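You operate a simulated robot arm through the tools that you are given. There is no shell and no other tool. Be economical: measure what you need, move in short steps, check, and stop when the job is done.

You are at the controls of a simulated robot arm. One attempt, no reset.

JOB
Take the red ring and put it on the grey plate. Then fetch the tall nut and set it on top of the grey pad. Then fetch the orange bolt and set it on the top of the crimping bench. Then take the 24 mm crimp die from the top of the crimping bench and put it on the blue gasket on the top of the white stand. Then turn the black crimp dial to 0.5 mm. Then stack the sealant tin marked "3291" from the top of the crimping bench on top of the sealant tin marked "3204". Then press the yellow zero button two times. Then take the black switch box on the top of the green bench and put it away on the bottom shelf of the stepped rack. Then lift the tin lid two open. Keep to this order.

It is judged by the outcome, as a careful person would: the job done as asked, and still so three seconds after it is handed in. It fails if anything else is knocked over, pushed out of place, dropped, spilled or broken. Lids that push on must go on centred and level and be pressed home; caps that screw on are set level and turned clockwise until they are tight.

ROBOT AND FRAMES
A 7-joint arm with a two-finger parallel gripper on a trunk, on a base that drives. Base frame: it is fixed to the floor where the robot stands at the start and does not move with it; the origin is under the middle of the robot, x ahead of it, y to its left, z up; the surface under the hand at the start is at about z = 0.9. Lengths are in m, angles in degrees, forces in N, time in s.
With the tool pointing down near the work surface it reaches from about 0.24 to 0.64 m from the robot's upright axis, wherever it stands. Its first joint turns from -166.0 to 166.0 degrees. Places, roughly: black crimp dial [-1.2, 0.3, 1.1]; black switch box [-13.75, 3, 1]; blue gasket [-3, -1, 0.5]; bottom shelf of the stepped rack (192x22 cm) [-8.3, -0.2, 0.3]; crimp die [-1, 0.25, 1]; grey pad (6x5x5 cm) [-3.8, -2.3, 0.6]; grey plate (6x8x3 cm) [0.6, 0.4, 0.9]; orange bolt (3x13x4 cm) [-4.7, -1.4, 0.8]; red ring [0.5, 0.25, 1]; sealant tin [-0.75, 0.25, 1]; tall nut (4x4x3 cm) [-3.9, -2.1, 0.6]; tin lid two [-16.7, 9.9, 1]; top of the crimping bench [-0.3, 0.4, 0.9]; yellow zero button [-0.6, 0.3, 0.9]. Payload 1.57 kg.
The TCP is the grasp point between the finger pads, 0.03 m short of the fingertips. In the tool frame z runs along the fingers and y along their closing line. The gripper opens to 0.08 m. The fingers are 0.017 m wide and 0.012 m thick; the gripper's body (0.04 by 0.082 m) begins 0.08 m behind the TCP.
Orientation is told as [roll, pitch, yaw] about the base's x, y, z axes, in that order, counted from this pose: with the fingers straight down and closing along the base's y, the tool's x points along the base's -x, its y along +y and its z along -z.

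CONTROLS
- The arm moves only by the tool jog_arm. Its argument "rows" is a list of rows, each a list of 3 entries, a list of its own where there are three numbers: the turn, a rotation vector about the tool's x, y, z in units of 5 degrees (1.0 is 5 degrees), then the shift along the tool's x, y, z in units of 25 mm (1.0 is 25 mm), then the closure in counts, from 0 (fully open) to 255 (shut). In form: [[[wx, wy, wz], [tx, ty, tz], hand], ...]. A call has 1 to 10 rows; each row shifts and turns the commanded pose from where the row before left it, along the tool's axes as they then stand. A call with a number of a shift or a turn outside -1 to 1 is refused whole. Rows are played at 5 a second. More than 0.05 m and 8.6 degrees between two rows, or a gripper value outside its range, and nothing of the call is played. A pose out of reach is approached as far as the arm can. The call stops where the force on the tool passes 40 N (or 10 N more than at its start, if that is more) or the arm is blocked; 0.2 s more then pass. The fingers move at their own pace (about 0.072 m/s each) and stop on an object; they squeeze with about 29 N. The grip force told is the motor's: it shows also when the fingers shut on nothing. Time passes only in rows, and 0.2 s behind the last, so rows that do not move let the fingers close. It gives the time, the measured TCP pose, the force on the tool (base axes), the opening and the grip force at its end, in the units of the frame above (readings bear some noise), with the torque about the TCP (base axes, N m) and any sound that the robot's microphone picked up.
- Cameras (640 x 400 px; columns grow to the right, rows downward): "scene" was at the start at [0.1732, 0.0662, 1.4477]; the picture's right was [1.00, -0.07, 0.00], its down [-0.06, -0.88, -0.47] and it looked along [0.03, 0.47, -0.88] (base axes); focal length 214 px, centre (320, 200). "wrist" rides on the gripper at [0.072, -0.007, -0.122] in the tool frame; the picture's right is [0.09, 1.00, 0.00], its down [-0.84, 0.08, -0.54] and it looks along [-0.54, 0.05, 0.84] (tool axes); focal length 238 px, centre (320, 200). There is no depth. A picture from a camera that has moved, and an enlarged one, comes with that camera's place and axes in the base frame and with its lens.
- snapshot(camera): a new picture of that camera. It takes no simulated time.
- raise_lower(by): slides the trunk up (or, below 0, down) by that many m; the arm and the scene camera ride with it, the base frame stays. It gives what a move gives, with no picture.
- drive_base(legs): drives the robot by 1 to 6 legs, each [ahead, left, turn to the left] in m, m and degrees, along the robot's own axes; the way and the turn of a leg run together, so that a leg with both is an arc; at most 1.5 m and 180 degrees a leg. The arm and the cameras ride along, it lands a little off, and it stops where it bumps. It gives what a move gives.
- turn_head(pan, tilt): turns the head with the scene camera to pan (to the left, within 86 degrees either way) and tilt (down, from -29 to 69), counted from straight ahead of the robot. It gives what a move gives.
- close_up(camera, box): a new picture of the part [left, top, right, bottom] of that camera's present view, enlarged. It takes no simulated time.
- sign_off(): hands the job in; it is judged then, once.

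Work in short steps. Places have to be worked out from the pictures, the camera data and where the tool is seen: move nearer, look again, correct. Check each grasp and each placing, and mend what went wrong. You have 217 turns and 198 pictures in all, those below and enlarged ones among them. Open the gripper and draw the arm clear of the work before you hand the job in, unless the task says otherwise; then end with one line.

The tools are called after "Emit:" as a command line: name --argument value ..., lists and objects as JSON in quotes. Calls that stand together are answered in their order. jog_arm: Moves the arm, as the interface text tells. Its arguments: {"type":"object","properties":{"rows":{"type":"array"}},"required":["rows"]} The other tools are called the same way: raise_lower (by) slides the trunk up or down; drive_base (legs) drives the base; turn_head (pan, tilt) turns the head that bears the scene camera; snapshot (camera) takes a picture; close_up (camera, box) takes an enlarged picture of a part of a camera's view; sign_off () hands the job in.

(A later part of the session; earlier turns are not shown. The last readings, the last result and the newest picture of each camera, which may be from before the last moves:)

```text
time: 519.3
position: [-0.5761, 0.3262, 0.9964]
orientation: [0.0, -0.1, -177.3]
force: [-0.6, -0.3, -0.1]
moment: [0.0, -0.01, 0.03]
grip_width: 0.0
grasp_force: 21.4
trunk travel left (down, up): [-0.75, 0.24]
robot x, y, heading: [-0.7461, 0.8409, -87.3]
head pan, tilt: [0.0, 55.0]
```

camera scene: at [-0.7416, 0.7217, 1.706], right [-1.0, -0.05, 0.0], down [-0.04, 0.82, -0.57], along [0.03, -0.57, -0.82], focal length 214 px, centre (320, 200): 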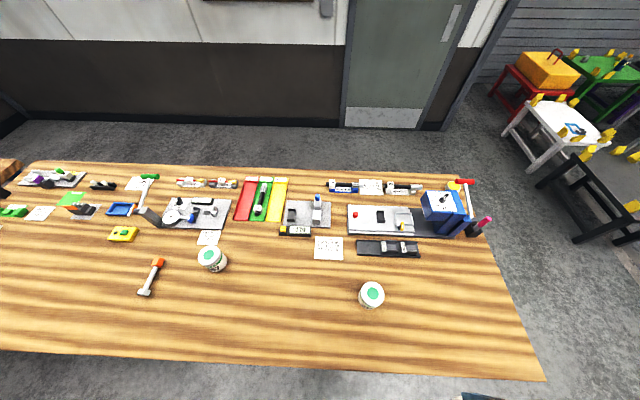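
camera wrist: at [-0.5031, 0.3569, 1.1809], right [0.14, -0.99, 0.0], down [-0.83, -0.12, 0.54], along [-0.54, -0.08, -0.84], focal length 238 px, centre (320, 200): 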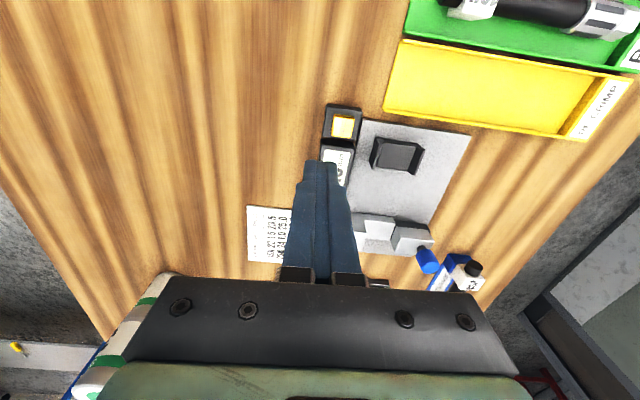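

Now align over the button and descend to tips ≈1 cm above.

Emit:
jog_arm --rows '[[[0, 0, 0], [0.26, 0.17, 0], 255], [[0, 0, 0], [0, 0, 0.5], 255], [[0, 0, 0], [0, 0, 0.5], 255], [[0, 0, 0], [0, 0, 0], 255]]'

Emit:
close_up --camera "wrist" --box '[240, 90, 400, 250]'

```text
time: 520.3
position: [-0.5688, 0.3233, 0.9726]
orientation: [0.0, -0.1, -177.3]
force: [0.2, -0.6, 0.1]
moment: [-0.01, 0.0, 0.04]
grip_width: 0.0
grasp_force: 21.1
trunk travel left (down, up): [-0.75, 0.24]
robot x, y, heading: [-0.749, 0.8448, -87.2]
head pan, tilt: [0.0, 55.0]
```

```text
2.50 times, centred on (320, 170) of wrist
camera zoom: at [-0.4969, 0.3334, 1.0956], right [0.14, -0.99, 0.0], down [-0.83, -0.12, 0.54], along [-0.54, -0.08, -0.84], focal length 596 px, centre (320, 275)
```

zoom: 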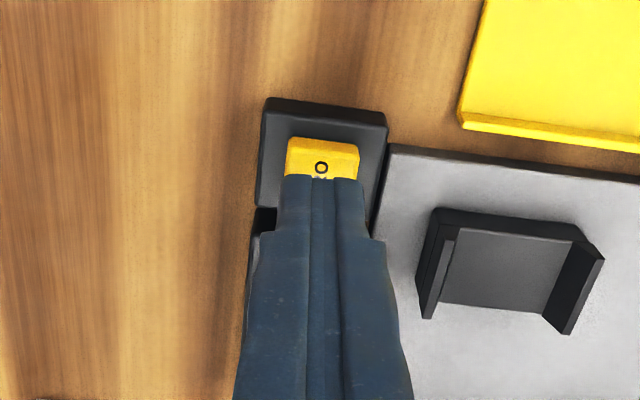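

Tips are over the button. Press slowly, watching the force.

Emit:
jog_arm --rows '[[[0, 0, 0], [0, 0, 0.15], 255], [[0, 0, 0], [0, 0, 0.1], 255], [[0, 0, 0], [0, 0, 0.1], 255], [[0, 0, 0], [0, 0, 0], 255]]'

```text
time: 521.3
position: [-0.5696, 0.3236, 0.9643]
orientation: [-0.1, -0.2, -177.3]
force: [-0.1, -0.3, 0.9]
moment: [-0.01, -0.01, -0.03]
grip_width: 0.0
grasp_force: 21.2
trunk travel left (down, up): [-0.75, 0.24]
robot x, y, heading: [-0.7469, 0.8441, -87.5]
head pan, tilt: [0.0, 55.0]
```

Emit:
jog_arm --rows '[[[0, 0, 0], [0, 0, 0.08], 255], [[0, 0, 0], [0, 0, 0.08], 255], [[0, 0, 0], [0, 0, 0.08], 255], [[0, 0, 0], [0, 0, 0], 255]]'

```text
time: 522.3
position: [-0.5691, 0.3237, 0.9572]
orientation: [-0.1, -0.2, -177.3]
force: [0.2, -0.3, -0.3]
moment: [-0.01, 0.02, -0.01]
grip_width: 0.0
grasp_force: 21.6
trunk travel left (down, up): [-0.75, 0.24]
robot x, y, heading: [-0.7449, 0.8462, -87.4]
head pan, tilt: [0.0, 55.0]
```

Emit:
jog_arm --rows '[[[0, 0, 0], [0, 0, 0.07], 255], [[0, 0, 0], [0, 0, 0.07], 255], [[0, 0, 0], [0, 0, 0.07], 255], [[0, 0, 0], [0, 0, 0], 255]]'

```text
time: 523.3
position: [-0.5697, 0.3229, 0.9521]
orientation: [0.0, -0.1, -177.2]
force: [-0.8, -2.3, 5.4]
moment: [-0.08, -0.01, -0.03]
grip_width: 0.0001
grasp_force: 21.7
trunk travel left (down, up): [-0.75, 0.24]
robot x, y, heading: [-0.7444, 0.8447, -87.4]
head pan, tilt: [0.0, 55.0]
heard: click
```

A click: first press done. Rise 1.2 cm fully off the button.

Emit:
jog_arm --rows '[[[0, 0, 0], [0, 0, -0.25], 255], [[0, 0, 0], [0, 0, -0.25], 255], [[0, 0, 0], [0, 0, 0], 255], [[0, 0, 0], [0, 0, 0], 255]]'

Emit:
jog_arm --rows '[[[0, 0, 0], [0, 0, 0.2], 255], [[0, 0, 0], [0, 0, 0.15], 255], [[0, 0, 0], [0, 0, 0.08], 255], [[0, 0, 0], [0, 0, 0.07], 255], [[0, 0, 0], [0, 0, 0], 255]]'

```text
time: 524.3
position: [-0.5701, 0.3227, 0.9638]
orientation: [-0.1, 0.0, -177.3]
force: [0.2, 0.0, 0.1]
moment: [-0.03, 0.03, -0.02]
grip_width: 0.0
grasp_force: 21.2
trunk travel left (down, up): [-0.75, 0.24]
robot x, y, heading: [-0.7452, 0.8448, -87.5]
head pan, tilt: [0.0, 55.0]
```

```text
time: 525.5
position: [-0.5709, 0.3227, 0.9531]
orientation: [0.0, -0.1, -177.3]
force: [-1.3, -0.5, 4.3]
moment: [-0.04, 0.02, 0.01]
grip_width: 0.0
grasp_force: 21.5
trunk travel left (down, up): [-0.75, 0.24]
robot x, y, heading: [-0.7409, 0.8449, -87.2]
head pan, tilt: [0.0, 55.0]
heard: click
```

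Second click heard – button pressed twice. Lift the hand and set off toward the green bench.

Emit:
jog_arm --rows '[[[0, 0, 0], [0, 0, -0.4], 255], [[0, 0, 0], [0, 0, -1], 200], [[0, 0, 0], [0, 0, -1], 100], [[0, 0, 0], [0, 0, -1], 0], [[0, 0, 0], [0, 0, -1], 0], [[0, 0, 0], [0, 0, -1], 0], [[0, 0, 0], [0, 0, -1], 0], [[0, 0, 0], [0, 0, -1], 0], [[0, 0, 0], [0, -0.5, -1], 0], [[0, 0, 0], [0, -0.5, -1], 0]]'

Emit:
drive_base --legs '[[-0.35, 0, 0], [0, 0, -92.7], [1.4, 0, 0], [1.4, 0, 0], [1.4, 0, 0], [1.3, 0, 0]]'

Emit:
turn_head --pan 0 --tilt 15

Emit:
snapshot --camera "scene"

```text
time: 527.7
position: [-0.569, 0.3478, 1.1879]
orientation: [-0.1, -0.1, -177.3]
force: [-0.1, -0.3, 0.3]
moment: [0.0, 0.0, 0.0]
grip_width: 0.0799
grasp_force: 0.2
trunk travel left (down, up): [-0.75, 0.24]
robot x, y, heading: [-0.7451, 0.8426, -87.3]
head pan, tilt: [0.0, 55.0]
```

```text
time: 559.5
position: [-6.698, 0.7862, 1.1887]
orientation: [0.0, -0.1, 92.5]
force: [-0.1, 0.4, -1.0]
moment: [-0.01, -0.01, 0.0]
grip_width: 0.08
grasp_force: 0.1
trunk travel left (down, up): [-0.75, 0.24]
robot x, y, heading: [-6.1968, 0.9641, -177.5]
head pan, tilt: [0.0, 55.0]
```

```text
time: 560.5
position: [-6.6986, 0.7869, 1.1877]
orientation: [0.0, -0.1, 92.5]
force: [0.3, -0.8, 0.9]
moment: [0.01, 0.02, 0.01]
grip_width: 0.08
grasp_force: 0.0
trunk travel left (down, up): [-0.75, 0.24]
robot x, y, heading: [-6.1991, 0.9611, -177.4]
head pan, tilt: [0.0, 15.0]
```

```text
43 pictures are left
camera scene: at [-6.4647, 0.9523, 1.566], right [-0.04, 1.0, 0.0], down [0.26, 0.01, -0.97], along [-0.96, -0.04, -0.26], focal length 214 px, centre (320, 200)
```

scene: 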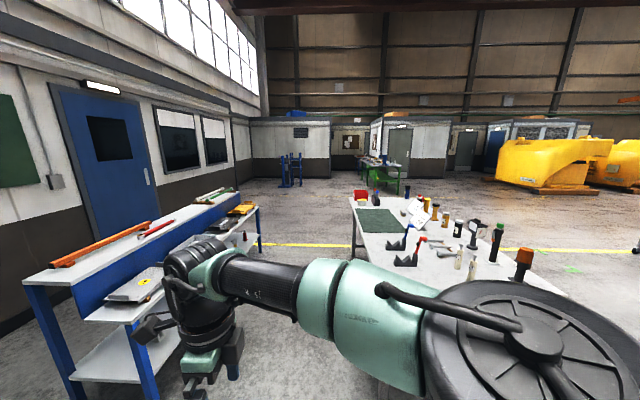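

Stepped rack is on the left (front edge y≈-0.15), a white table on the right; I pass between them at y≈0.4 toward the green bench.

Emit:
drive_base --legs '[[0, 0.55, -2.5], [1.5, 0, 0], [1.5, 0, 0], [1.5, 0, 0], [1.2, -0.8, 0]]'

Emit:
turn_head --pan -30 --tilt 25

Emit:
snapshot --camera "scene"

```text
time: 591.7
position: [-12.3809, 1.3143, 1.1878]
orientation: [0.0, 0.0, 85.9]
force: [0.1, 0.4, -0.2]
moment: [0.0, -0.01, -0.02]
grip_width: 0.08
grasp_force: 0.1
trunk travel left (down, up): [-0.75, 0.24]
robot x, y, heading: [-11.864, 1.4319, 176.0]
head pan, tilt: [0.0, 15.0]
```

```text
time: 592.7
position: [-12.3805, 1.3145, 1.189]
orientation: [-0.1, -0.1, 86.0]
force: [0.1, -0.4, 0.4]
moment: [0.01, -0.01, -0.02]
grip_width: 0.08
grasp_force: 0.1
trunk travel left (down, up): [-0.75, 0.24]
robot x, y, heading: [-11.8635, 1.4318, 176.2]
head pan, tilt: [-30.0, 25.0]
```

```text
42 pictures are left
camera scene: at [-12.1131, 1.4971, 1.5498], right [0.56, 0.83, 0.0], down [0.35, -0.24, -0.91], along [-0.75, 0.51, -0.42], focal length 214 px, centre (320, 200)
```

scene: 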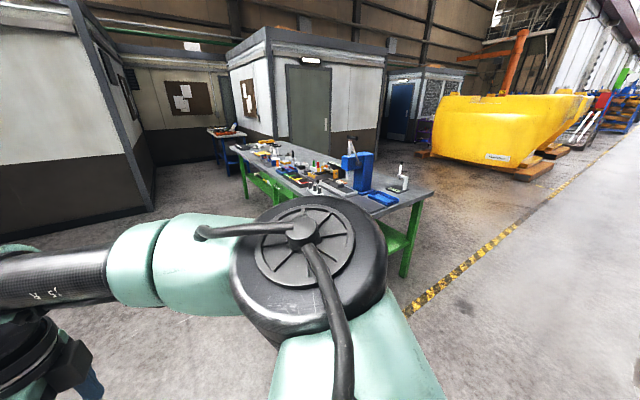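

Green bench spans x -12.95…-15.2, front edge y≈2.55. I drive to its front at x≈-13.75, face it, and raise the trunk.

Emit:
raise_lower --by 0.2

Emit:
drive_base --legs '[[1.0, 0, 0], [0.88, 0, 0], [0, 0, -86], [0.5, 0, 0]]'

Emit:
turn_head --pan 0 --tilt 45

Emit:
snapshot --camera "scene"

```text
time: 594.8
position: [-12.3804, 1.3145, 1.3891]
orientation: [0.0, -0.1, 86.0]
force: [-0.7, -0.6, 0.1]
moment: [-0.01, 0.0, 0.0]
grip_width: 0.0796
grasp_force: 0.1
trunk travel left (down, up): [-0.95, 0.04]
robot x, y, heading: [-11.866, 1.4292, 175.9]
head pan, tilt: [-30.0, 25.0]
```

```text
time: 610.3
position: [-13.8729, 2.5548, 1.3882]
orientation: [0.1, -0.1, 0.6]
force: [0.0, 0.5, 0.5]
moment: [0.0, -0.01, 0.03]
grip_width: 0.0799
grasp_force: 0.1
trunk travel left (down, up): [-0.95, 0.04]
robot x, y, heading: [-13.716, 2.0509, 90.6]
head pan, tilt: [-30.0, 25.0]
```

```text
time: 611.3
position: [-13.8732, 2.5543, 1.3877]
orientation: [0.0, -0.2, 0.5]
force: [0.1, -0.1, 0.7]
moment: [0.01, 0.01, 0.02]
grip_width: 0.0799
grasp_force: 0.0
trunk travel left (down, up): [-0.95, 0.04]
robot x, y, heading: [-13.7147, 2.0519, 90.4]
head pan, tilt: [0.0, 45.0]
```

```text
41 pictures are left
camera scene: at [-13.7188, 2.304, 1.7193], right [1.0, 0.01, 0.0], down [0.0, -0.71, -0.71], along [0.0, 0.71, -0.71], focal length 214 px, centre (320, 200)
```

scene: 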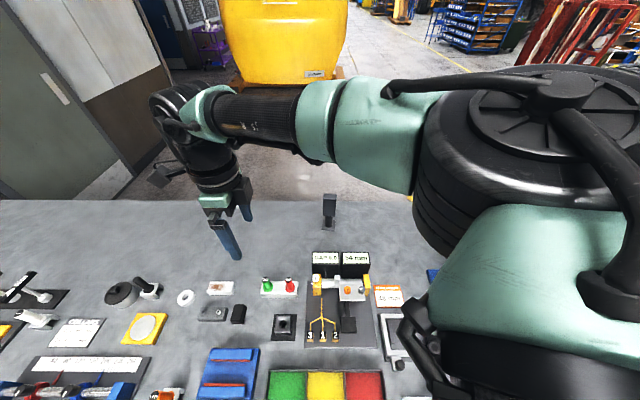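

Candidates: the black object at the back ≈(-13.67,3.02) fits the given place. Zoom in.

Emit:
close_up --camera "scene" --box '[300, 180, 360, 235]'

Emit:
close_up --camera "scene" --box '[190, 245, 410, 360]'

```text
7.27 times, centred on (330, 208) of scene
camera zoom: at [-13.7188, 2.304, 1.7193], right [1.0, 0.01, 0.0], down [0.0, -0.71, -0.71], along [0.0, 0.71, -0.71], focal length 1560 px, centre (247, 146)
```

zoom: 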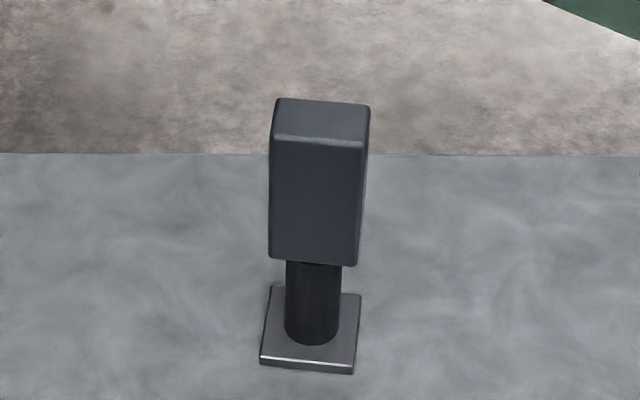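

```text
2.91 times, centred on (300, 302) of scene
camera zoom: at [-13.7188, 2.304, 1.7193], right [1.0, 0.01, 0.0], down [0.0, -0.71, -0.71], along [0.0, 0.71, -0.71], focal length 624 px, centre (378, -98)
```

zoom: 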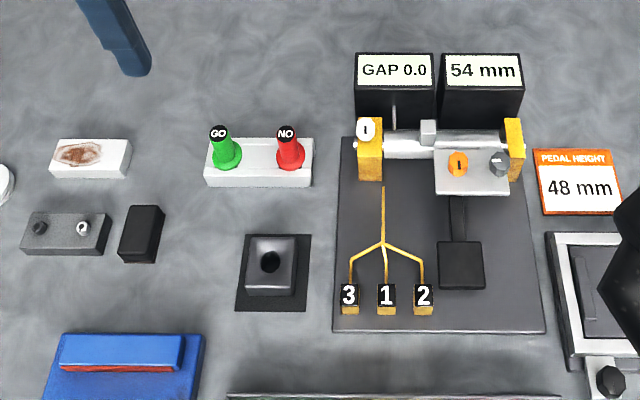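

The black box stands at ≈(-13.675,2.955), about 5.5×3.6 cm, z≈0.99–1.09 on a post. I move in 0.4 m and shift the hand above it.

Emit:
drive_base --legs '[[0.4, 0, 0]]'

Emit:
jog_arm --rows '[[[0, 0, 0], [-1, 0, 0.5], 0], [[0, 0, 0], [-1, 0, 0.5], 0], [[0, 0, 0], [-1, 0, 0.5], 0], [[0, 0, 0], [-1, 0, 0.5], 0], [[0, 0, 0], [-1, 0, 0.5], 0], [[0, 0, 0], [-1, 0, 0.5], 0], [[0, 0, 0], [-0.5, 0, 0.5], 0], [[0, 0, 0], [0, 0, 0.5], 0], [[0, 0, 0], [0, 0, 0], 0]]'

Emit:
snapshot --camera "wrist"

```text
time: 613.7
position: [-13.8756, 2.9391, 1.3882]
orientation: [-0.1, -0.1, 0.4]
force: [-0.6, 0.2, 0.1]
moment: [0.01, 0.0, -0.01]
grip_width: 0.0801
grasp_force: 0.1
trunk travel left (down, up): [-0.95, 0.04]
robot x, y, heading: [-13.7162, 2.4338, 90.2]
head pan, tilt: [0.0, 45.0]
```

```text
time: 615.7
position: [-13.7121, 2.94, 1.2887]
orientation: [0.0, -0.1, 0.6]
force: [-0.2, 0.2, -0.9]
moment: [0.02, -0.02, -0.02]
grip_width: 0.0801
grasp_force: 0.1
trunk travel left (down, up): [-0.95, 0.04]
robot x, y, heading: [-13.7147, 2.4368, 90.3]
head pan, tilt: [0.0, 45.0]
```

```text
38 pictures are left
camera wrist: at [-13.7845, 2.9342, 1.4105], right [-0.1, 0.99, 0.0], down [0.84, 0.08, 0.54], along [0.54, 0.05, -0.84], focal length 238 px, centre (320, 200)
```

wrist: 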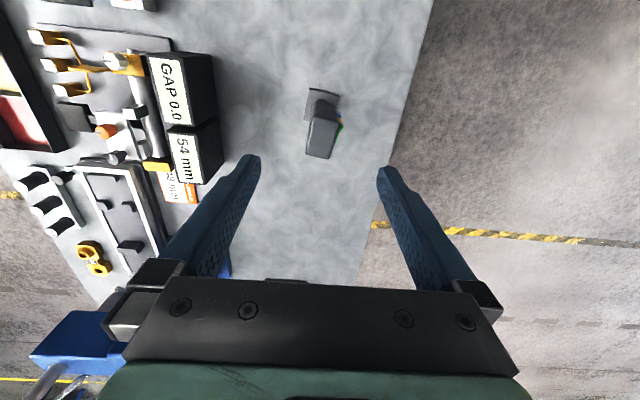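

It has coloured switches on its +y face, so I'll grip its x-sides: rotate the hand to yaw 90.

Emit:
jog_arm --rows '[[[0, 0, -1], [0, 0, 0], 0], [[0, 0, -1], [0, 0, 0], 0], [[0, 0, -1], [0, 0, 0], 0], [[0, 0, -1], [0, 0, 0], 0], [[0, 0, -1], [0, 0, 0], 0], [[0, 0, -1], [0, 0, 0], 0], [[0, 0, -1], [0, 0, 0], 0], [[0, 0, -1], [0, 0, 0], 0], [[0, 0, -1], [0, 0, 0], 0], [[0, 0, -1], [0, 0, 0], 0]]'

Emit:
jog_arm --rows '[[[0, 0, -1], [0, 0, 0], 0], [[0, 0, -1], [0, 0, 0], 0], [[0, 0, -1], [0, 0, 0], 0], [[0, 0, -1], [0, 0, 0], 0], [[0, 0, -1], [0, 0, 0], 0], [[0, 0, -1], [0, 0, 0], 0], [[0, 0, -1], [0, 0, 0], 0], [[0, 0, -0.9], [0, 0, 0], 0], [[0, 0, 0], [-0.1, -0.68, 0], 0], [[0, 0, 0], [-0.1, -0.68, 1], 0]]'

Emit:
snapshot --camera "wrist"

```text
time: 617.9
position: [-13.7135, 2.9414, 1.2879]
orientation: [-0.1, -0.1, 50.6]
force: [-0.1, 0.0, -0.1]
moment: [0.0, -0.02, -0.05]
grip_width: 0.08
grasp_force: 0.1
trunk travel left (down, up): [-0.95, 0.04]
robot x, y, heading: [-13.7169, 2.4324, 90.4]
head pan, tilt: [0.0, 45.0]
```

```text
time: 620.1
position: [-13.6756, 2.9463, 1.2638]
orientation: [-0.1, 0.0, 90.0]
force: [-0.3, 0.7, -0.6]
moment: [-0.04, -0.01, -0.02]
grip_width: 0.0802
grasp_force: 0.1
trunk travel left (down, up): [-0.95, 0.04]
robot x, y, heading: [-13.7154, 2.433, 90.4]
head pan, tilt: [0.0, 45.0]
```

```text
37 pictures are left
camera wrist: at [-13.6706, 2.8748, 1.3864], right [-1.0, -0.09, 0.0], down [-0.08, 0.84, 0.54], along [-0.05, 0.54, -0.84], focal length 238 px, centre (320, 200)
```

wrist: 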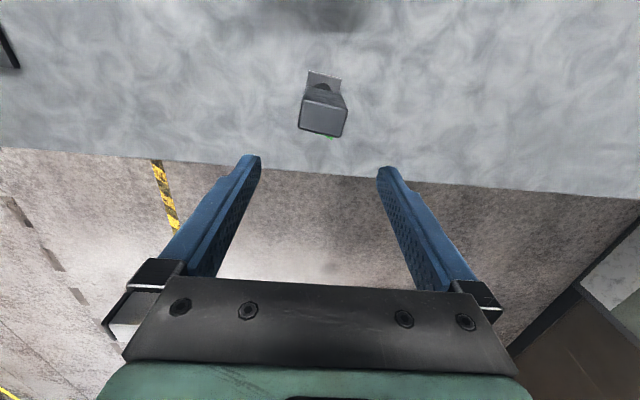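

Box top at (-13.681,2.946), turned ~6°. Align and descend to z≈1.065.

Emit:
jog_arm --rows '[[[0, 0, 0.6], [0, 0.2, 0.5], 0], [[0, 0, 0.6], [0, 0, 1], 0], [[0, 0, 0], [0, 0, 1], 0], [[0, 0, 0], [0, 0, 1], 0], [[0, 0, 0], [0, 0, 1], 0], [[0, 0, 0], [0, 0, 1], 0], [[0, 0, 0], [0, 0, 0], 0]]'

Emit:
snapshot --camera "wrist"

```text
time: 621.7
position: [-13.6848, 2.9429, 1.1249]
orientation: [-0.1, 0.0, 84.0]
force: [-0.1, -0.1, -1.2]
moment: [0.02, -0.01, 0.01]
grip_width: 0.0802
grasp_force: 0.0
trunk travel left (down, up): [-0.95, 0.04]
robot x, y, heading: [-13.717, 2.4306, 90.2]
head pan, tilt: [0.0, 45.0]
```

```text
36 pictures are left
camera wrist: at [-13.6859, 2.8726, 1.2468], right [-1.0, 0.01, 0.0], down [0.01, 0.84, 0.54], along [0.01, 0.54, -0.84], focal length 238 px, centre (320, 200)
```

wrist: 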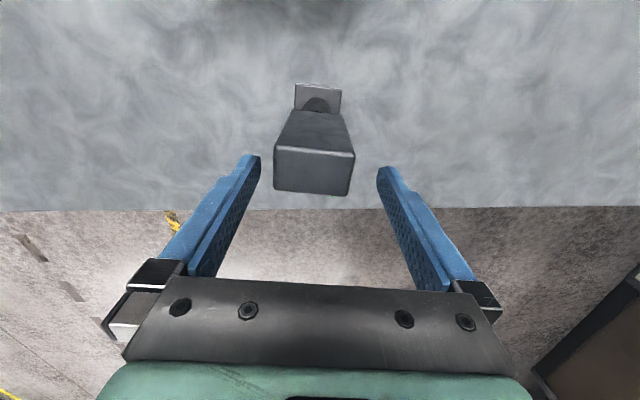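

Aligned within mm. Descend 6 cm, close, and lift a little to see what comes.

Emit:
jog_arm --rows '[[[0, 0, 0], [-0.15, -0.08, 0.6], 0], [[0, 0, 0], [0, 0, 0.6], 0], [[0, 0, 0], [0, 0, 0.6], 0], [[0, 0, 0], [0, 0, 0.5], 0], [[0, 0, 0], [0, 0, 0], 100], [[0, 0, 0], [0, 0, 0], 255], [[0, 0, 0], [0, 0, 0], 255], [[0, 0, 0], [0, 0, -0.2], 255], [[0, 0, 0], [0, 0, -0.6], 255], [[0, 0, 0], [0, 0, 0], 255]]'

Emit:
snapshot --camera "wrist"

```text
time: 623.9
position: [-13.681, 2.9504, 1.0893]
orientation: [-0.1, 0.1, 83.9]
force: [-0.6, 0.5, -3.8]
moment: [-0.01, 0.01, -0.02]
grip_width: 0.0558
grasp_force: 29.2
trunk travel left (down, up): [-0.95, 0.04]
robot x, y, heading: [-13.7167, 2.4333, 90.4]
head pan, tilt: [0.0, 45.0]
```

```text
35 pictures are left
camera wrist: at [-13.6821, 2.8782, 1.2112], right [-1.0, 0.01, 0.0], down [0.01, 0.84, 0.54], along [0.01, 0.54, -0.84], focal length 238 px, centre (320, 200)
```

wrist: 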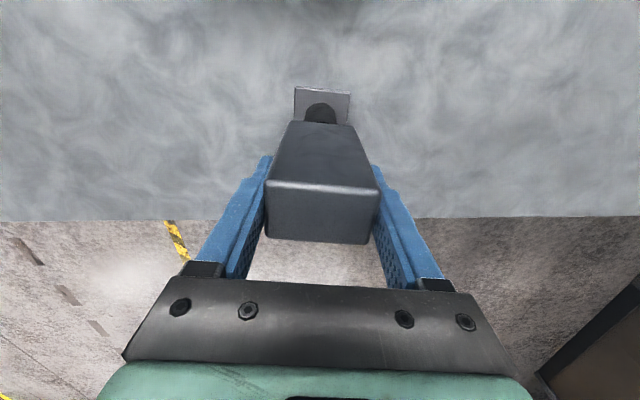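

Seems the whole unit (box, post, base) comes along. Lift further and verify.

Emit:
jog_arm --rows '[[[0, 0, 0], [0, 0, -1], 255], [[0, 0, 0], [0, 0, -1], 255], [[0, 0, 0], [0, 0, -1], 255], [[0, 0, 0], [0, 0, -1], 255], [[0, 0, 0], [0, 0, -1], 255], [[0, 0, 0], [0.5, 0, -1], 255], [[0, 0, 0], [1, 0, -1], 255], [[0, 0, 0], [1, 0, 0], 255]]'

Emit:
close_up --camera "scene" --box '[200, 60, 440, 260]'

```text
time: 625.7
position: [-13.6885, 2.8864, 1.2642]
orientation: [-0.1, 0.0, 83.9]
force: [0.4, -0.9, -3.5]
moment: [-0.01, 0.03, 0.02]
grip_width: 0.0556
grasp_force: 28.8
trunk travel left (down, up): [-0.95, 0.04]
robot x, y, heading: [-13.7181, 2.4362, 90.4]
head pan, tilt: [0.0, 45.0]
```

```text
2.00 times, centred on (320, 160) of scene
camera zoom: at [-13.7217, 2.6882, 1.7192], right [1.0, 0.01, 0.0], down [0.01, -0.71, -0.71], along [-0.01, 0.71, -0.71], focal length 429 px, centre (320, 280)
```

zoom: 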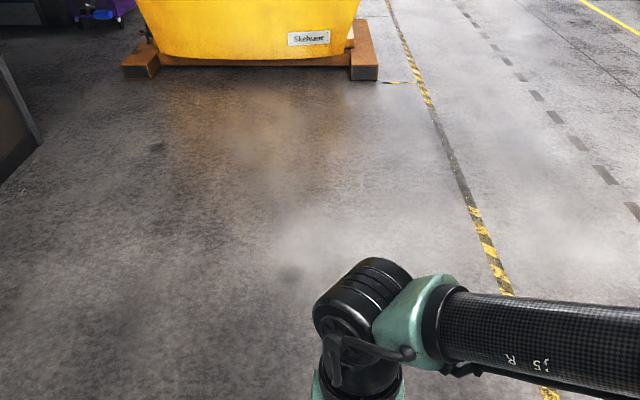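

Drive back to the stepped rack aisle, ending near x≈-8.2, y≈0.45.

Emit:
drive_base --legs '[[-1.0, 0, 0], [0, 0, -90], [1.5, 0, 0], [1.4, -0.95, 0], [1.3, 0, 0], [1.3, 0, 0]]'

Emit:
turn_head --pan -70 --tilt 45

Emit:
snapshot --camera "scene"

```text
refused: leg 4 is longer than a leg can be; nothing moved
```

```text
time: 627.1
position: [-13.6874, 2.8869, 1.2643]
orientation: [-0.1, 0.0, 84.0]
force: [0.1, -1.0, -4.2]
moment: [-0.01, 0.02, 0.04]
grip_width: 0.0559
grasp_force: 29.4
trunk travel left (down, up): [-0.95, 0.04]
robot x, y, heading: [-13.7159, 2.4363, 90.3]
head pan, tilt: [-70.0, 45.0]
```

```text
33 pictures are left
camera scene: at [-13.6449, 2.6359, 1.7192], right [0.35, -0.94, 0.0], down [-0.66, -0.25, -0.71], along [0.66, 0.25, -0.71], focal length 214 px, centre (320, 200)
```

scene: 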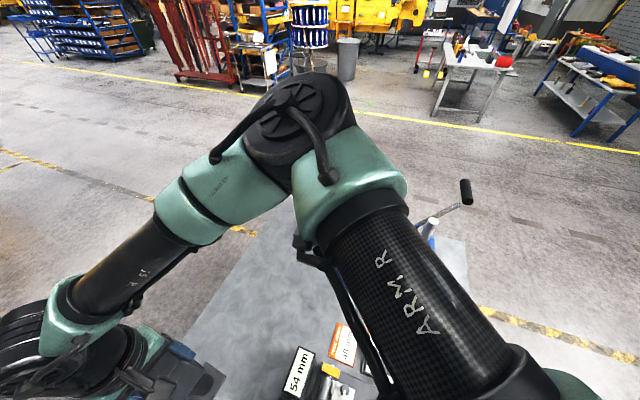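

A leg was too long; split it.

Emit:
drive_base --legs '[[-1.0, 0, 0], [0, 0, -90], [1.5, 0, 0], [1.1, -0.95, 0], [1.4, 0, 0], [1.4, 0, 0]]'

Emit:
snapshot --camera "scene"

Emit:
snapshot --camera "wrist"

```text
time: 663.3
position: [-7.8655, 0.3029, 1.2641]
orientation: [0.0, 0.0, -9.3]
force: [0.1, -0.2, -4.9]
moment: [-0.01, 0.02, 0.02]
grip_width: 0.0559
grasp_force: 29.0
trunk travel left (down, up): [-0.95, 0.04]
robot x, y, heading: [-8.3103, 0.3574, -2.7]
head pan, tilt: [-70.0, 45.0]
```

```text
32 pictures are left
camera scene: at [-8.1215, 0.2739, 1.7192], right [-0.96, -0.29, 0.0], down [-0.21, 0.68, -0.71], along [0.21, -0.68, -0.71], focal length 214 px, centre (320, 200)
```

scene: 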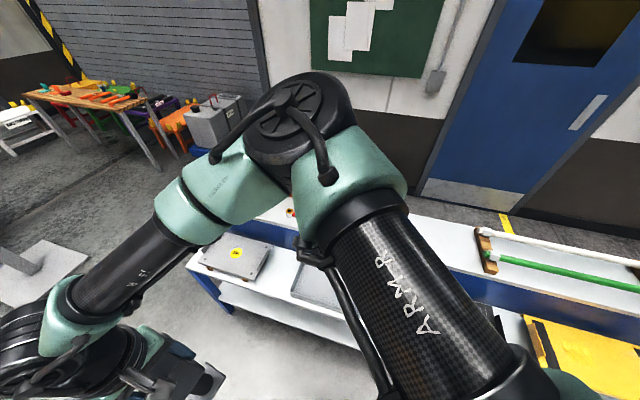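

```text
31 pictures are left
camera wrist: at [-7.9377, 0.3082, 1.3866], right [0.07, 1.0, 0.0], down [0.84, -0.06, 0.54], along [0.54, -0.04, -0.84], focal length 238 px, centre (320, 200)
```

wrist: 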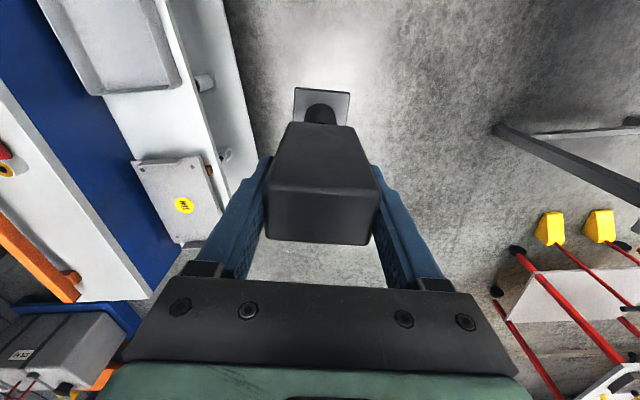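

The whole unit is held (base plate visible). I turn to face the rack and look at the bottom shelf.

Emit:
drive_base --legs '[[0, 0.12, 0], [0, 0, -87.3]]'

Emit:
turn_head --pan 0 --tilt 55

Emit:
snapshot --camera "scene"

Emit:
snapshot --camera "wrist"

```text
time: 668.3
position: [-8.3405, 0.0277, 1.2648]
orientation: [0.0, 0.1, -96.1]
force: [0.5, 0.0, -4.5]
moment: [-0.01, -0.04, 0.0]
grip_width: 0.0557
grasp_force: 28.7
trunk travel left (down, up): [-0.95, 0.04]
robot x, y, heading: [-8.3081, 0.4785, -89.8]
head pan, tilt: [-70.0, 45.0]
```

```text
time: 669.7
position: [-8.3387, 0.0278, 1.2635]
orientation: [-0.2, 0.0, -96.3]
force: [0.7, -0.2, -4.0]
moment: [0.0, 0.02, 0.01]
grip_width: 0.0559
grasp_force: 29.3
trunk travel left (down, up): [-0.95, 0.04]
robot x, y, heading: [-8.3103, 0.4819, -89.9]
head pan, tilt: [0.0, 55.0]
```

```text
30 pictures are left
camera scene: at [-8.3084, 0.2382, 1.7057], right [-1.0, 0.0, 0.0], down [0.0, 0.82, -0.57], along [0.0, -0.57, -0.82], focal length 214 px, centre (320, 200)
```

scene: 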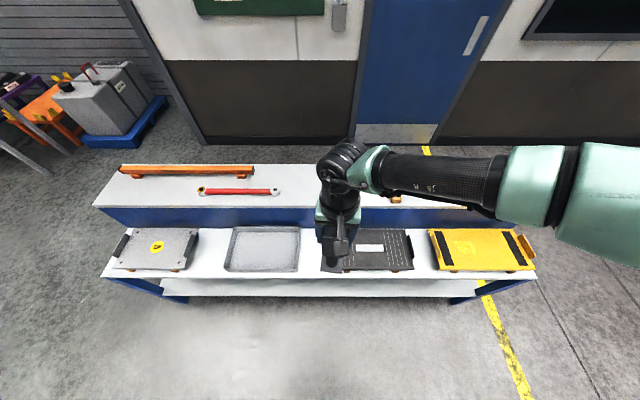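

```text
29 pictures are left
camera wrist: at [-8.3385, 0.1008, 1.3865], right [1.0, -0.02, 0.0], down [-0.01, -0.84, 0.54], along [-0.01, -0.54, -0.84], focal length 238 px, centre (320, 200)
```

wrist: 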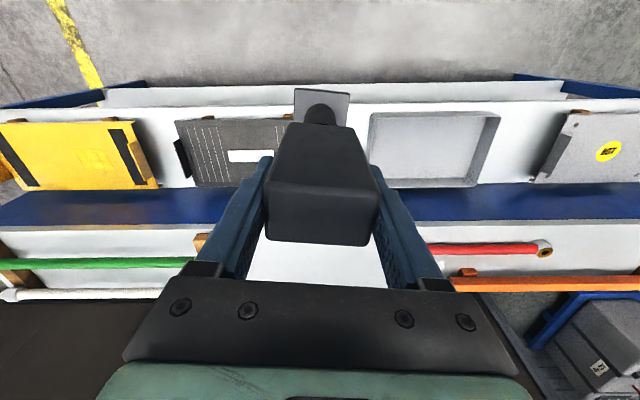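

The bottom shelf (z≈0.3) lies under the middle shelf (front edge y≈-0.067, z≈0.57), so the unit must go in with the hand horizontal. Plan: set the unit on the free front of the top shelf (z≈0.94), re-grip it horizontally, then insert. First move in.

Emit:
drive_base --legs '[[0.2, 0, 0]]'

Emit:
jog_arm --rows '[[[0, 0, 0], [-0.85, 0.4, 0], 255], [[0, 0, 0], [-0.85, 0.4, 0], 255], [[0, 0, 0], [-0.85, 0.4, 0], 255], [[0, 0, 0], [-0.85, 0.4, 0], 255], [[0, 0, 0], [-0.85, 0.4, 0], 255], [[0, 0, 0], [0, 0, 1], 255], [[0, 0, 0], [0, 0, 1], 255], [[0, 0, 0], [0, 0, 1], 255], [[0, 0, 0], [0, 0, 0], 255]]'

Emit:
snapshot --camera "wrist"

Emit:
snapshot --camera "scene"

```text
time: 671.3
position: [-8.3361, -0.169, 1.2654]
orientation: [-0.1, -0.1, -96.0]
force: [0.7, 0.7, -4.5]
moment: [0.01, 0.0, 0.01]
grip_width: 0.0555
grasp_force: 29.0
trunk travel left (down, up): [-0.95, 0.04]
robot x, y, heading: [-8.3077, 0.2795, -89.6]
head pan, tilt: [0.0, 55.0]
```

```text
time: 673.3
position: [-8.2983, -0.2808, 1.188]
orientation: [-0.1, 0.1, -95.9]
force: [0.7, 1.2, -4.2]
moment: [-0.02, -0.02, -0.01]
grip_width: 0.0557
grasp_force: 29.0
trunk travel left (down, up): [-0.95, 0.04]
robot x, y, heading: [-8.3087, 0.2816, -89.8]
head pan, tilt: [0.0, 55.0]
```

```text
28 pictures are left
camera wrist: at [-8.2984, -0.2085, 1.311], right [1.0, -0.01, 0.0], down [-0.01, -0.84, 0.54], along [-0.01, -0.54, -0.84], focal length 238 px, centre (320, 200)
```

wrist: 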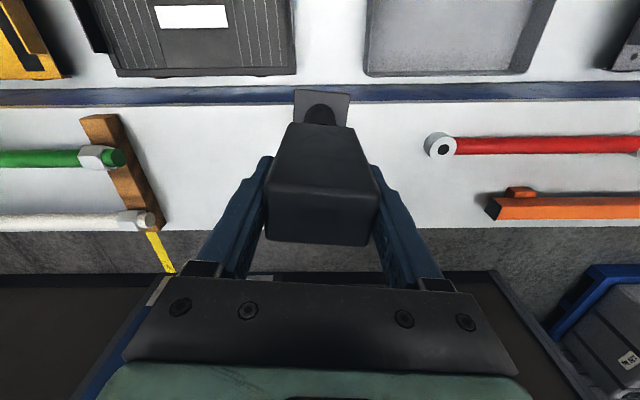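

```text
27 pictures are left
camera scene: at [-8.3064, 0.04, 1.7058], right [-1.0, -0.01, 0.0], down [-0.01, 0.82, -0.57], along [0.0, -0.57, -0.82], focal length 214 px, centre (320, 200)
```

scene: 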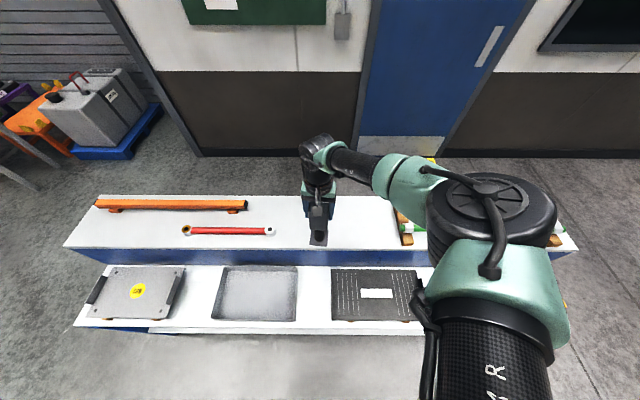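

Top shelf: front edge y≈-0.283, z≈0.91. Shift to y≈-0.333 and lower to about 1.5 cm above.

Emit:
jog_arm --rows '[[[0, 0, 0], [-1, -0.1, 0], 255], [[0, 0, 0], [-1, -0.1, 0], 255], [[0, 0, 0], [0, 0, 1], 255], [[0, 0, 0], [0, 0, 1], 255], [[0, 0, 0], [0, 0, 0.8], 255], [[0, 0, 0], [0, 0, 0.4], 255], [[0, 0, 0], [0, 0, 0.1], 255], [[0, 0, 0], [0, 0, 0.1], 255], [[0, 0, 0], [0, 0, 0], 255]]'

```text
time: 675.3
position: [-8.3077, -0.3298, 1.1031]
orientation: [0.0, 0.1, -96.0]
force: [-0.3, -0.4, -4.2]
moment: [-0.04, -0.02, 0.01]
grip_width: 0.0557
grasp_force: 28.5
trunk travel left (down, up): [-0.95, 0.04]
robot x, y, heading: [-8.3047, 0.2825, -89.6]
head pan, tilt: [0.0, 55.0]
```

Emit:
jog_arm --rows '[[[0, 0, 0], [0, 0, 0.2], 255], [[0, 0, 0], [0, 0, 0.15], 255], [[0, 0, 0], [0, 0, 0.1], 255], [[0, 0, 0], [0, 0, 0.1], 255], [[0, 0, 0], [0, 0, 0.1], 255], [[0, 0, 0], [0, 0, 0], 255]]'

Emit:
close_up --camera "scene" --box '[260, 180, 380, 270]'

```text
time: 676.7
position: [-8.3095, -0.3239, 1.0899]
orientation: [-0.1, 0.0, -96.0]
force: [0.2, 0.2, -3.9]
moment: [-0.01, 0.0, 0.01]
grip_width: 0.056
grasp_force: 29.3
out of reach, approached as far as the arm can: row 2, 5
trunk travel left (down, up): [-0.95, 0.04]
robot x, y, heading: [-8.3071, 0.2808, -89.6]
head pan, tilt: [0.0, 55.0]
```

```text
4.44 times, centred on (320, 225) of scene
camera zoom: at [-8.3062, 0.0396, 1.7057], right [-1.0, -0.01, 0.0], down [-0.01, 0.82, -0.57], along [0.0, -0.57, -0.82], focal length 953 px, centre (320, 89)
```

zoom: 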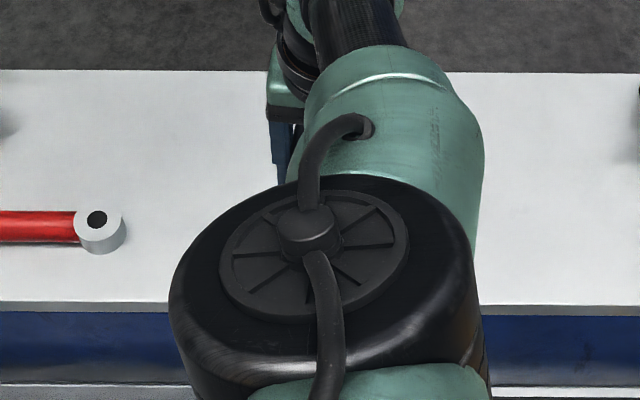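

Reach limit again from the raised trunk; raise the hand 0.15 m and lower the trunk 0.15 m.

Emit:
jog_arm --rows '[[[0, 0, 0], [0, 0, -1], 255], [[0, 0, 0], [0, 0, -1], 255], [[0, 0, 0], [0, 0, -1], 255], [[0, 0, 0], [0, 0, -1], 255], [[0, 0, 0], [0, 0, -1], 255], [[0, 0, 0], [0, 0, -1], 255], [[0, 0, 0], [0, 0, -1], 255], [[0, 0, 0], [0, 0, -1], 255], [[0, 0, 0], [0, 0, 0], 255]]'

Emit:
raise_lower --by -0.2

Emit:
jog_arm --rows '[[[0, 0, 0], [-0.2, 0, 0.1], 255], [[0, 0, 0], [0, 0, 0.1], 255], [[0, 0, 0], [0, 0, 0.1], 255], [[0, 0, 0], [0, 0, 0.1], 255], [[0, 0, 0], [0, 0, 0], 255]]'

```text
time: 678.7
position: [-8.309, -0.3245, 1.2902]
orientation: [-0.1, 0.1, -95.9]
force: [0.9, -0.2, -4.2]
moment: [0.01, 0.04, 0.0]
grip_width: 0.056
grasp_force: 29.0
trunk travel left (down, up): [-0.95, 0.04]
robot x, y, heading: [-8.3082, 0.2803, -89.6]
head pan, tilt: [0.0, 55.0]
```

```text
time: 680.8
position: [-8.3095, -0.3247, 1.0899]
orientation: [-0.1, 0.1, -96.0]
force: [-0.5, 0.7, -4.8]
moment: [-0.02, -0.03, 0.0]
grip_width: 0.0558
grasp_force: 29.1
trunk travel left (down, up): [-0.75, 0.24]
robot x, y, heading: [-8.3088, 0.2805, -89.3]
head pan, tilt: [0.0, 55.0]
```

```text
time: 682.0
position: [-8.3091, -0.3286, 1.082]
orientation: [0.1, -0.3, -96.0]
force: [0.7, -3.5, 24.0]
moment: [-0.08, -0.11, -0.02]
grip_width: 0.0557
grasp_force: 28.7
trunk travel left (down, up): [-0.75, 0.24]
robot x, y, heading: [-8.3066, 0.2785, -89.7]
head pan, tilt: [0.0, 55.0]
```

Contact at shelf z≈0.915. Ease, release, lift clear and pull back.

Emit:
jog_arm --rows '[[[0, 0, 0], [0, 0, -0.1], 255], [[0, 0, 0], [0, 0, 0], 100], [[0, 0, 0], [0, 0, 0], 0], [[0, 0, 0], [0, 0, 0], 0], [[0, 0, 0], [0, 0, -0.6], 0], [[0, 0, 0], [0, 0, -1], 0], [[0, 0, 0], [0, 0, -1], 0], [[0, 0, 0], [0, 0, -1], 0], [[0, 0, 0], [1, 0, -1], 0], [[0, 0, 0], [1, 0, -0.5], 0]]'

Emit:
drive_base --legs '[[-0.17, 0, 0]]'

Emit:
jog_arm --rows '[[[0, 0, 0], [1, 0, 0], 0], [[0, 0, 0], [1, 0, 0], 0], [[0, 0, 0], [1, 0, 0], 0], [[0, -1, 0], [0, 0, 0], 0], [[0, -1, 0], [0, 0, 0], 0], [[0, -1, 0], [0, 0, 0], 0], [[0, -1, 0], [0, 0, 0], 0], [[0, -1, 0], [0, 0, 0], 0], [[0, -1, 0], [0, 0, 0], 0], [[0, -1, 0], [0, 0, 0], 0]]'

Emit:
snapshot --camera "scene"

```text
time: 684.2
position: [-8.303, -0.2788, 1.21]
orientation: [0.0, 0.1, -96.0]
force: [-0.3, -0.5, 0.2]
moment: [-0.02, 0.01, -0.02]
grip_width: 0.0801
grasp_force: 0.0
trunk travel left (down, up): [-0.75, 0.24]
robot x, y, heading: [-8.3065, 0.2836, -89.7]
head pan, tilt: [0.0, 55.0]
```

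```text
time: 685.7
position: [-8.3038, -0.1103, 1.2101]
orientation: [-0.1, 0.0, -95.7]
force: [-0.5, -0.4, 0.0]
moment: [-0.01, 0.0, -0.01]
grip_width: 0.0797
grasp_force: 0.0
trunk travel left (down, up): [-0.75, 0.24]
robot x, y, heading: [-8.3097, 0.449, -89.6]
head pan, tilt: [0.0, 55.0]
```

```text
time: 687.9
position: [-8.2963, -0.0354, 1.2096]
orientation: [-0.1, -35.0, -95.8]
force: [0.6, 0.1, 1.4]
moment: [-0.03, 0.02, 0.03]
grip_width: 0.0798
grasp_force: 0.0
trunk travel left (down, up): [-0.75, 0.24]
robot x, y, heading: [-8.3091, 0.4533, -89.5]
head pan, tilt: [0.0, 55.0]
```

```text
25 pictures are left
camera scene: at [-8.3071, 0.2092, 1.5059], right [-1.0, -0.01, 0.0], down [-0.01, 0.82, -0.57], along [0.01, -0.57, -0.82], focal length 214 px, centre (320, 200)
```

scene: 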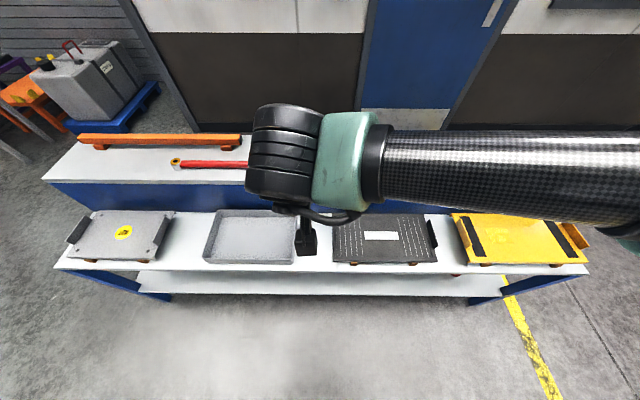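

Tilting works. Continue the remaining 55° and check with the wrist camera.

Emit:
jog_arm --rows '[[[0, -1, 0], [0, 0, 0], 0], [[0, -1, 0], [0, 0, 0], 0], [[0, -1, 0], [0, 0, 0], 0], [[0, -1, 0], [0, 0, 0], 0], [[0, -1, 0], [0, 0, 0], 0], [[0, -1, 0], [0, 0, 0], 0], [[0, -1, 0], [0, 0, 0], 0], [[0, -1, 0], [0, 0, 0], 0], [[0, -1, 0], [0, 0, 0], 0], [[0, 0, 0], [0, 0, 0], 0]]'

Emit:
snapshot --camera "wrist"

```text
time: 690.1
position: [-8.2956, -0.0363, 1.2092]
orientation: [-0.2, -62.6, -95.6]
force: [-0.2, -0.1, -0.5]
moment: [-0.03, 0.02, 0.03]
grip_width: 0.0804
grasp_force: 0.0
out of reach, approached as far as the arm can: row 7, 8, 9
trunk travel left (down, up): [-0.75, 0.24]
robot x, y, heading: [-8.3085, 0.4466, -89.3]
head pan, tilt: [0.0, 55.0]
```

```text
24 pictures are left
camera wrist: at [-8.289, 0.106, 1.2026], right [0.99, -0.06, -0.08], down [0.09, 0.09, 0.99], along [-0.05, -0.99, 0.09], focal length 238 px, centre (320, 200)
```

wrist: 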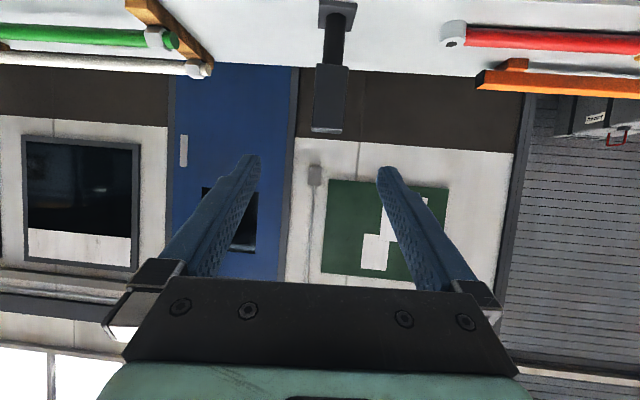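

Tilt reached 62.6° (27° below horizontal), enough to slide in under the shelf. The unit stands upright. Align laterally, lower a little, and drive 0.12 m in.

Emit:
jog_arm --rows '[[[0, 0, 0], [0.76, 0.3, 0.4], 0], [[0, 0, 0], [0.76, 0.3, 0.4], 0], [[0, 0, 0], [0.75, 0, 0.38], 0], [[0, 0, 0], [0, 0, 0], 0]]'

Emit:
drive_base --legs '[[0.12, 0, 0]]'

Emit:
snapshot --camera "wrist"

```text
time: 691.3
position: [-8.2709, -0.0281, 1.1413]
orientation: [3.0, -58.8, -98.7]
force: [-0.5, 0.6, -0.9]
moment: [0.0, 0.02, -0.01]
grip_width: 0.0802
grasp_force: 0.2
out of reach, approached as far as the arm can: row 2, 3
trunk travel left (down, up): [-0.75, 0.24]
robot x, y, heading: [-8.3107, 0.4481, -89.4]
head pan, tilt: [0.0, 55.0]
stopped in row 4: the arm was blocked; the commanded pose is now the measured one
```

```text
time: 692.5
position: [-8.2708, -0.1479, 1.1413]
orientation: [3.0, -59.0, -98.7]
force: [0.0, 0.0, 0.1]
moment: [-0.02, -0.02, -0.02]
grip_width: 0.0801
grasp_force: 0.1
trunk travel left (down, up): [-0.75, 0.24]
robot x, y, heading: [-8.3089, 0.3267, -89.4]
head pan, tilt: [0.0, 55.0]
```

```text
23 pictures are left
camera wrist: at [-8.2619, -0.0055, 1.1435], right [1.0, -0.06, -0.05], down [0.05, 0.03, 1.0], along [-0.06, -1.0, 0.03], focal length 238 px, centre (320, 200)
```

wrist: 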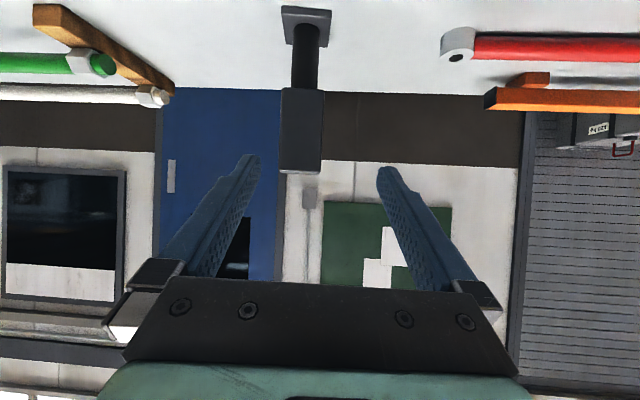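

Wrist is at its tilt limit, but since the shelf protrudes, ~45° tilt is enough. I set tilt to 45°, fix yaw/roll, rise 0.1 m and re-align for an inclined approach.

Emit:
jog_arm --rows '[[[0.05, 0.93, -0.09], [0, 0, 0], 0], [[0.05, 0.93, -0.09], [0, 0, 0], 0], [[0.04, 0.94, -0.1], [0, 0, 0], 0], [[0, 0, 0], [-0.95, -0.26, -0.95], 0], [[0, 0, 0], [-0.95, -0.26, -0.95], 0], [[0, 0, 0], [-0.93, -0.25, -0.93], 0], [[0, 0, 0], [0, 0, 0], 0]]'

Emit:
snapshot --camera "wrist"

```text
time: 693.6
position: [-8.1702, -0.1116, 1.1503]
orientation: [3.7, -40.5, -84.8]
force: [0.1, -0.1, -0.1]
moment: [0.0, 0.0, 0.0]
grip_width: 0.08
grasp_force: 0.0
trunk travel left (down, up): [-0.75, 0.24]
robot x, y, heading: [-8.3075, 0.3326, -89.4]
head pan, tilt: [0.0, 55.0]
stopped in row 5: the arm was blocked; the commanded pose is now the measured one
```

```text
22 pictures are left
camera wrist: at [-8.1981, 0.0201, 1.1963], right [0.98, 0.2, -0.01], down [0.07, -0.28, 0.96], along [0.19, -0.94, -0.28], focal length 238 px, centre (320, 200)
```

wrist: 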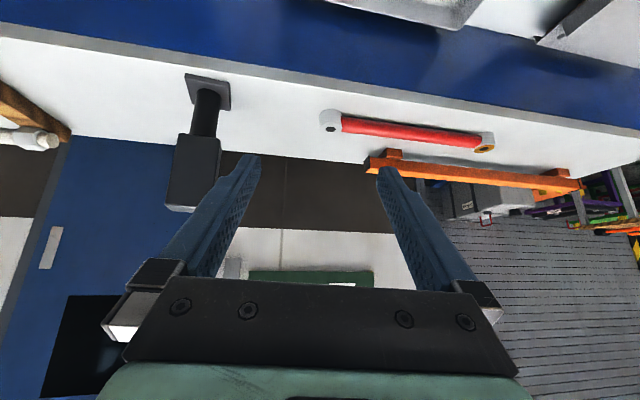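

The arm cramped up so close in. Back off 0.15 m, square the hand up, and move to a start point on the approach line.

Emit:
drive_base --legs '[[-0.15, 0, 0]]'

Emit:
jog_arm --rows '[[[0.73, 0, 0.57], [0, 0, 0], 0], [[0.73, 0, 0.57], [0, 0, 0], 0], [[0.73, 0, 0.57], [0, 0, 0], 0], [[0, 0, 0], [0, 0, 0], 0]]'

```text
time: 695.0
position: [-8.1744, 0.037, 1.1504]
orientation: [3.8, -40.6, -84.9]
force: [-0.6, 0.0, 0.1]
moment: [0.0, -0.02, 0.01]
grip_width: 0.0801
grasp_force: 0.0
trunk travel left (down, up): [-0.75, 0.24]
robot x, y, heading: [-8.3074, 0.484, -89.7]
head pan, tilt: [0.0, 55.0]
```

```text
time: 696.0
position: [-8.1751, 0.0375, 1.1518]
orientation: [-0.1, -40.3, -96.2]
force: [-1.1, 0.5, 0.1]
moment: [-0.02, 0.03, -0.02]
grip_width: 0.0803
grasp_force: 0.0
trunk travel left (down, up): [-0.75, 0.24]
robot x, y, heading: [-8.3078, 0.4793, -89.6]
head pan, tilt: [0.0, 55.0]
```

Squared at tilt 40°. Now move to the start of the approach line.

Emit:
jog_arm --rows '[[[0, 0, 0], [-0.93, -0.4, 0.26], 0], [[0, 0, 0], [-0.93, -0.4, 0.26], 0], [[0, 0, 0], [-0.93, -0.4, 0.26], 0], [[0, 0, 0], [-0.93, -0.4, 0.26], 0], [[0, 0, 0], [-0.93, -0.4, 0.26], 0], [[0, 0, 0], [-0.93, -0.4, 0.26], 0], [[0, 0, 0], [-0.93, -0.4, 0.26], 0], [[0, 0, 0], [-0.93, -0.4, 0.26], 0], [[0, 0, 0], [-0.93, -0.4, 0.26], 0], [[0, 0, 0], [-0.93, -0.4, 0.26], 0]]'

Emit:
snapshot --camera "wrist"

```text
time: 698.2
position: [-8.2971, -0.1727, 1.2512]
orientation: [0.2, -40.2, -96.1]
force: [0.3, 0.3, 0.0]
moment: [-0.01, 0.01, -0.04]
grip_width: 0.08
grasp_force: 0.1
trunk travel left (down, up): [-0.75, 0.24]
robot x, y, heading: [-8.3055, 0.4775, -89.4]
head pan, tilt: [0.0, 55.0]
```

```text
21 pictures are left
camera wrist: at [-8.2897, -0.0382, 1.299], right [1.0, -0.03, -0.06], down [0.04, -0.3, 0.95], along [-0.05, -0.95, -0.29], focal length 238 px, centre (320, 200)
```

wrist: 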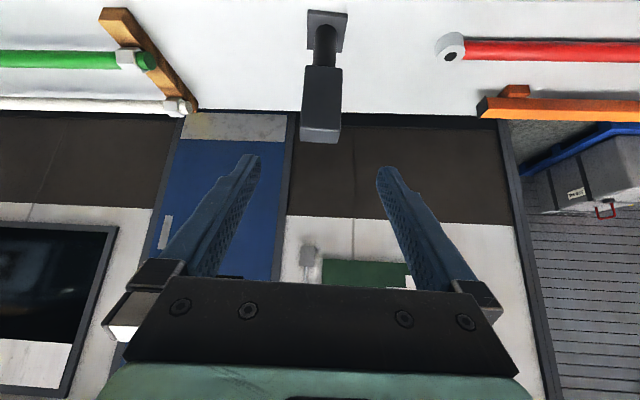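

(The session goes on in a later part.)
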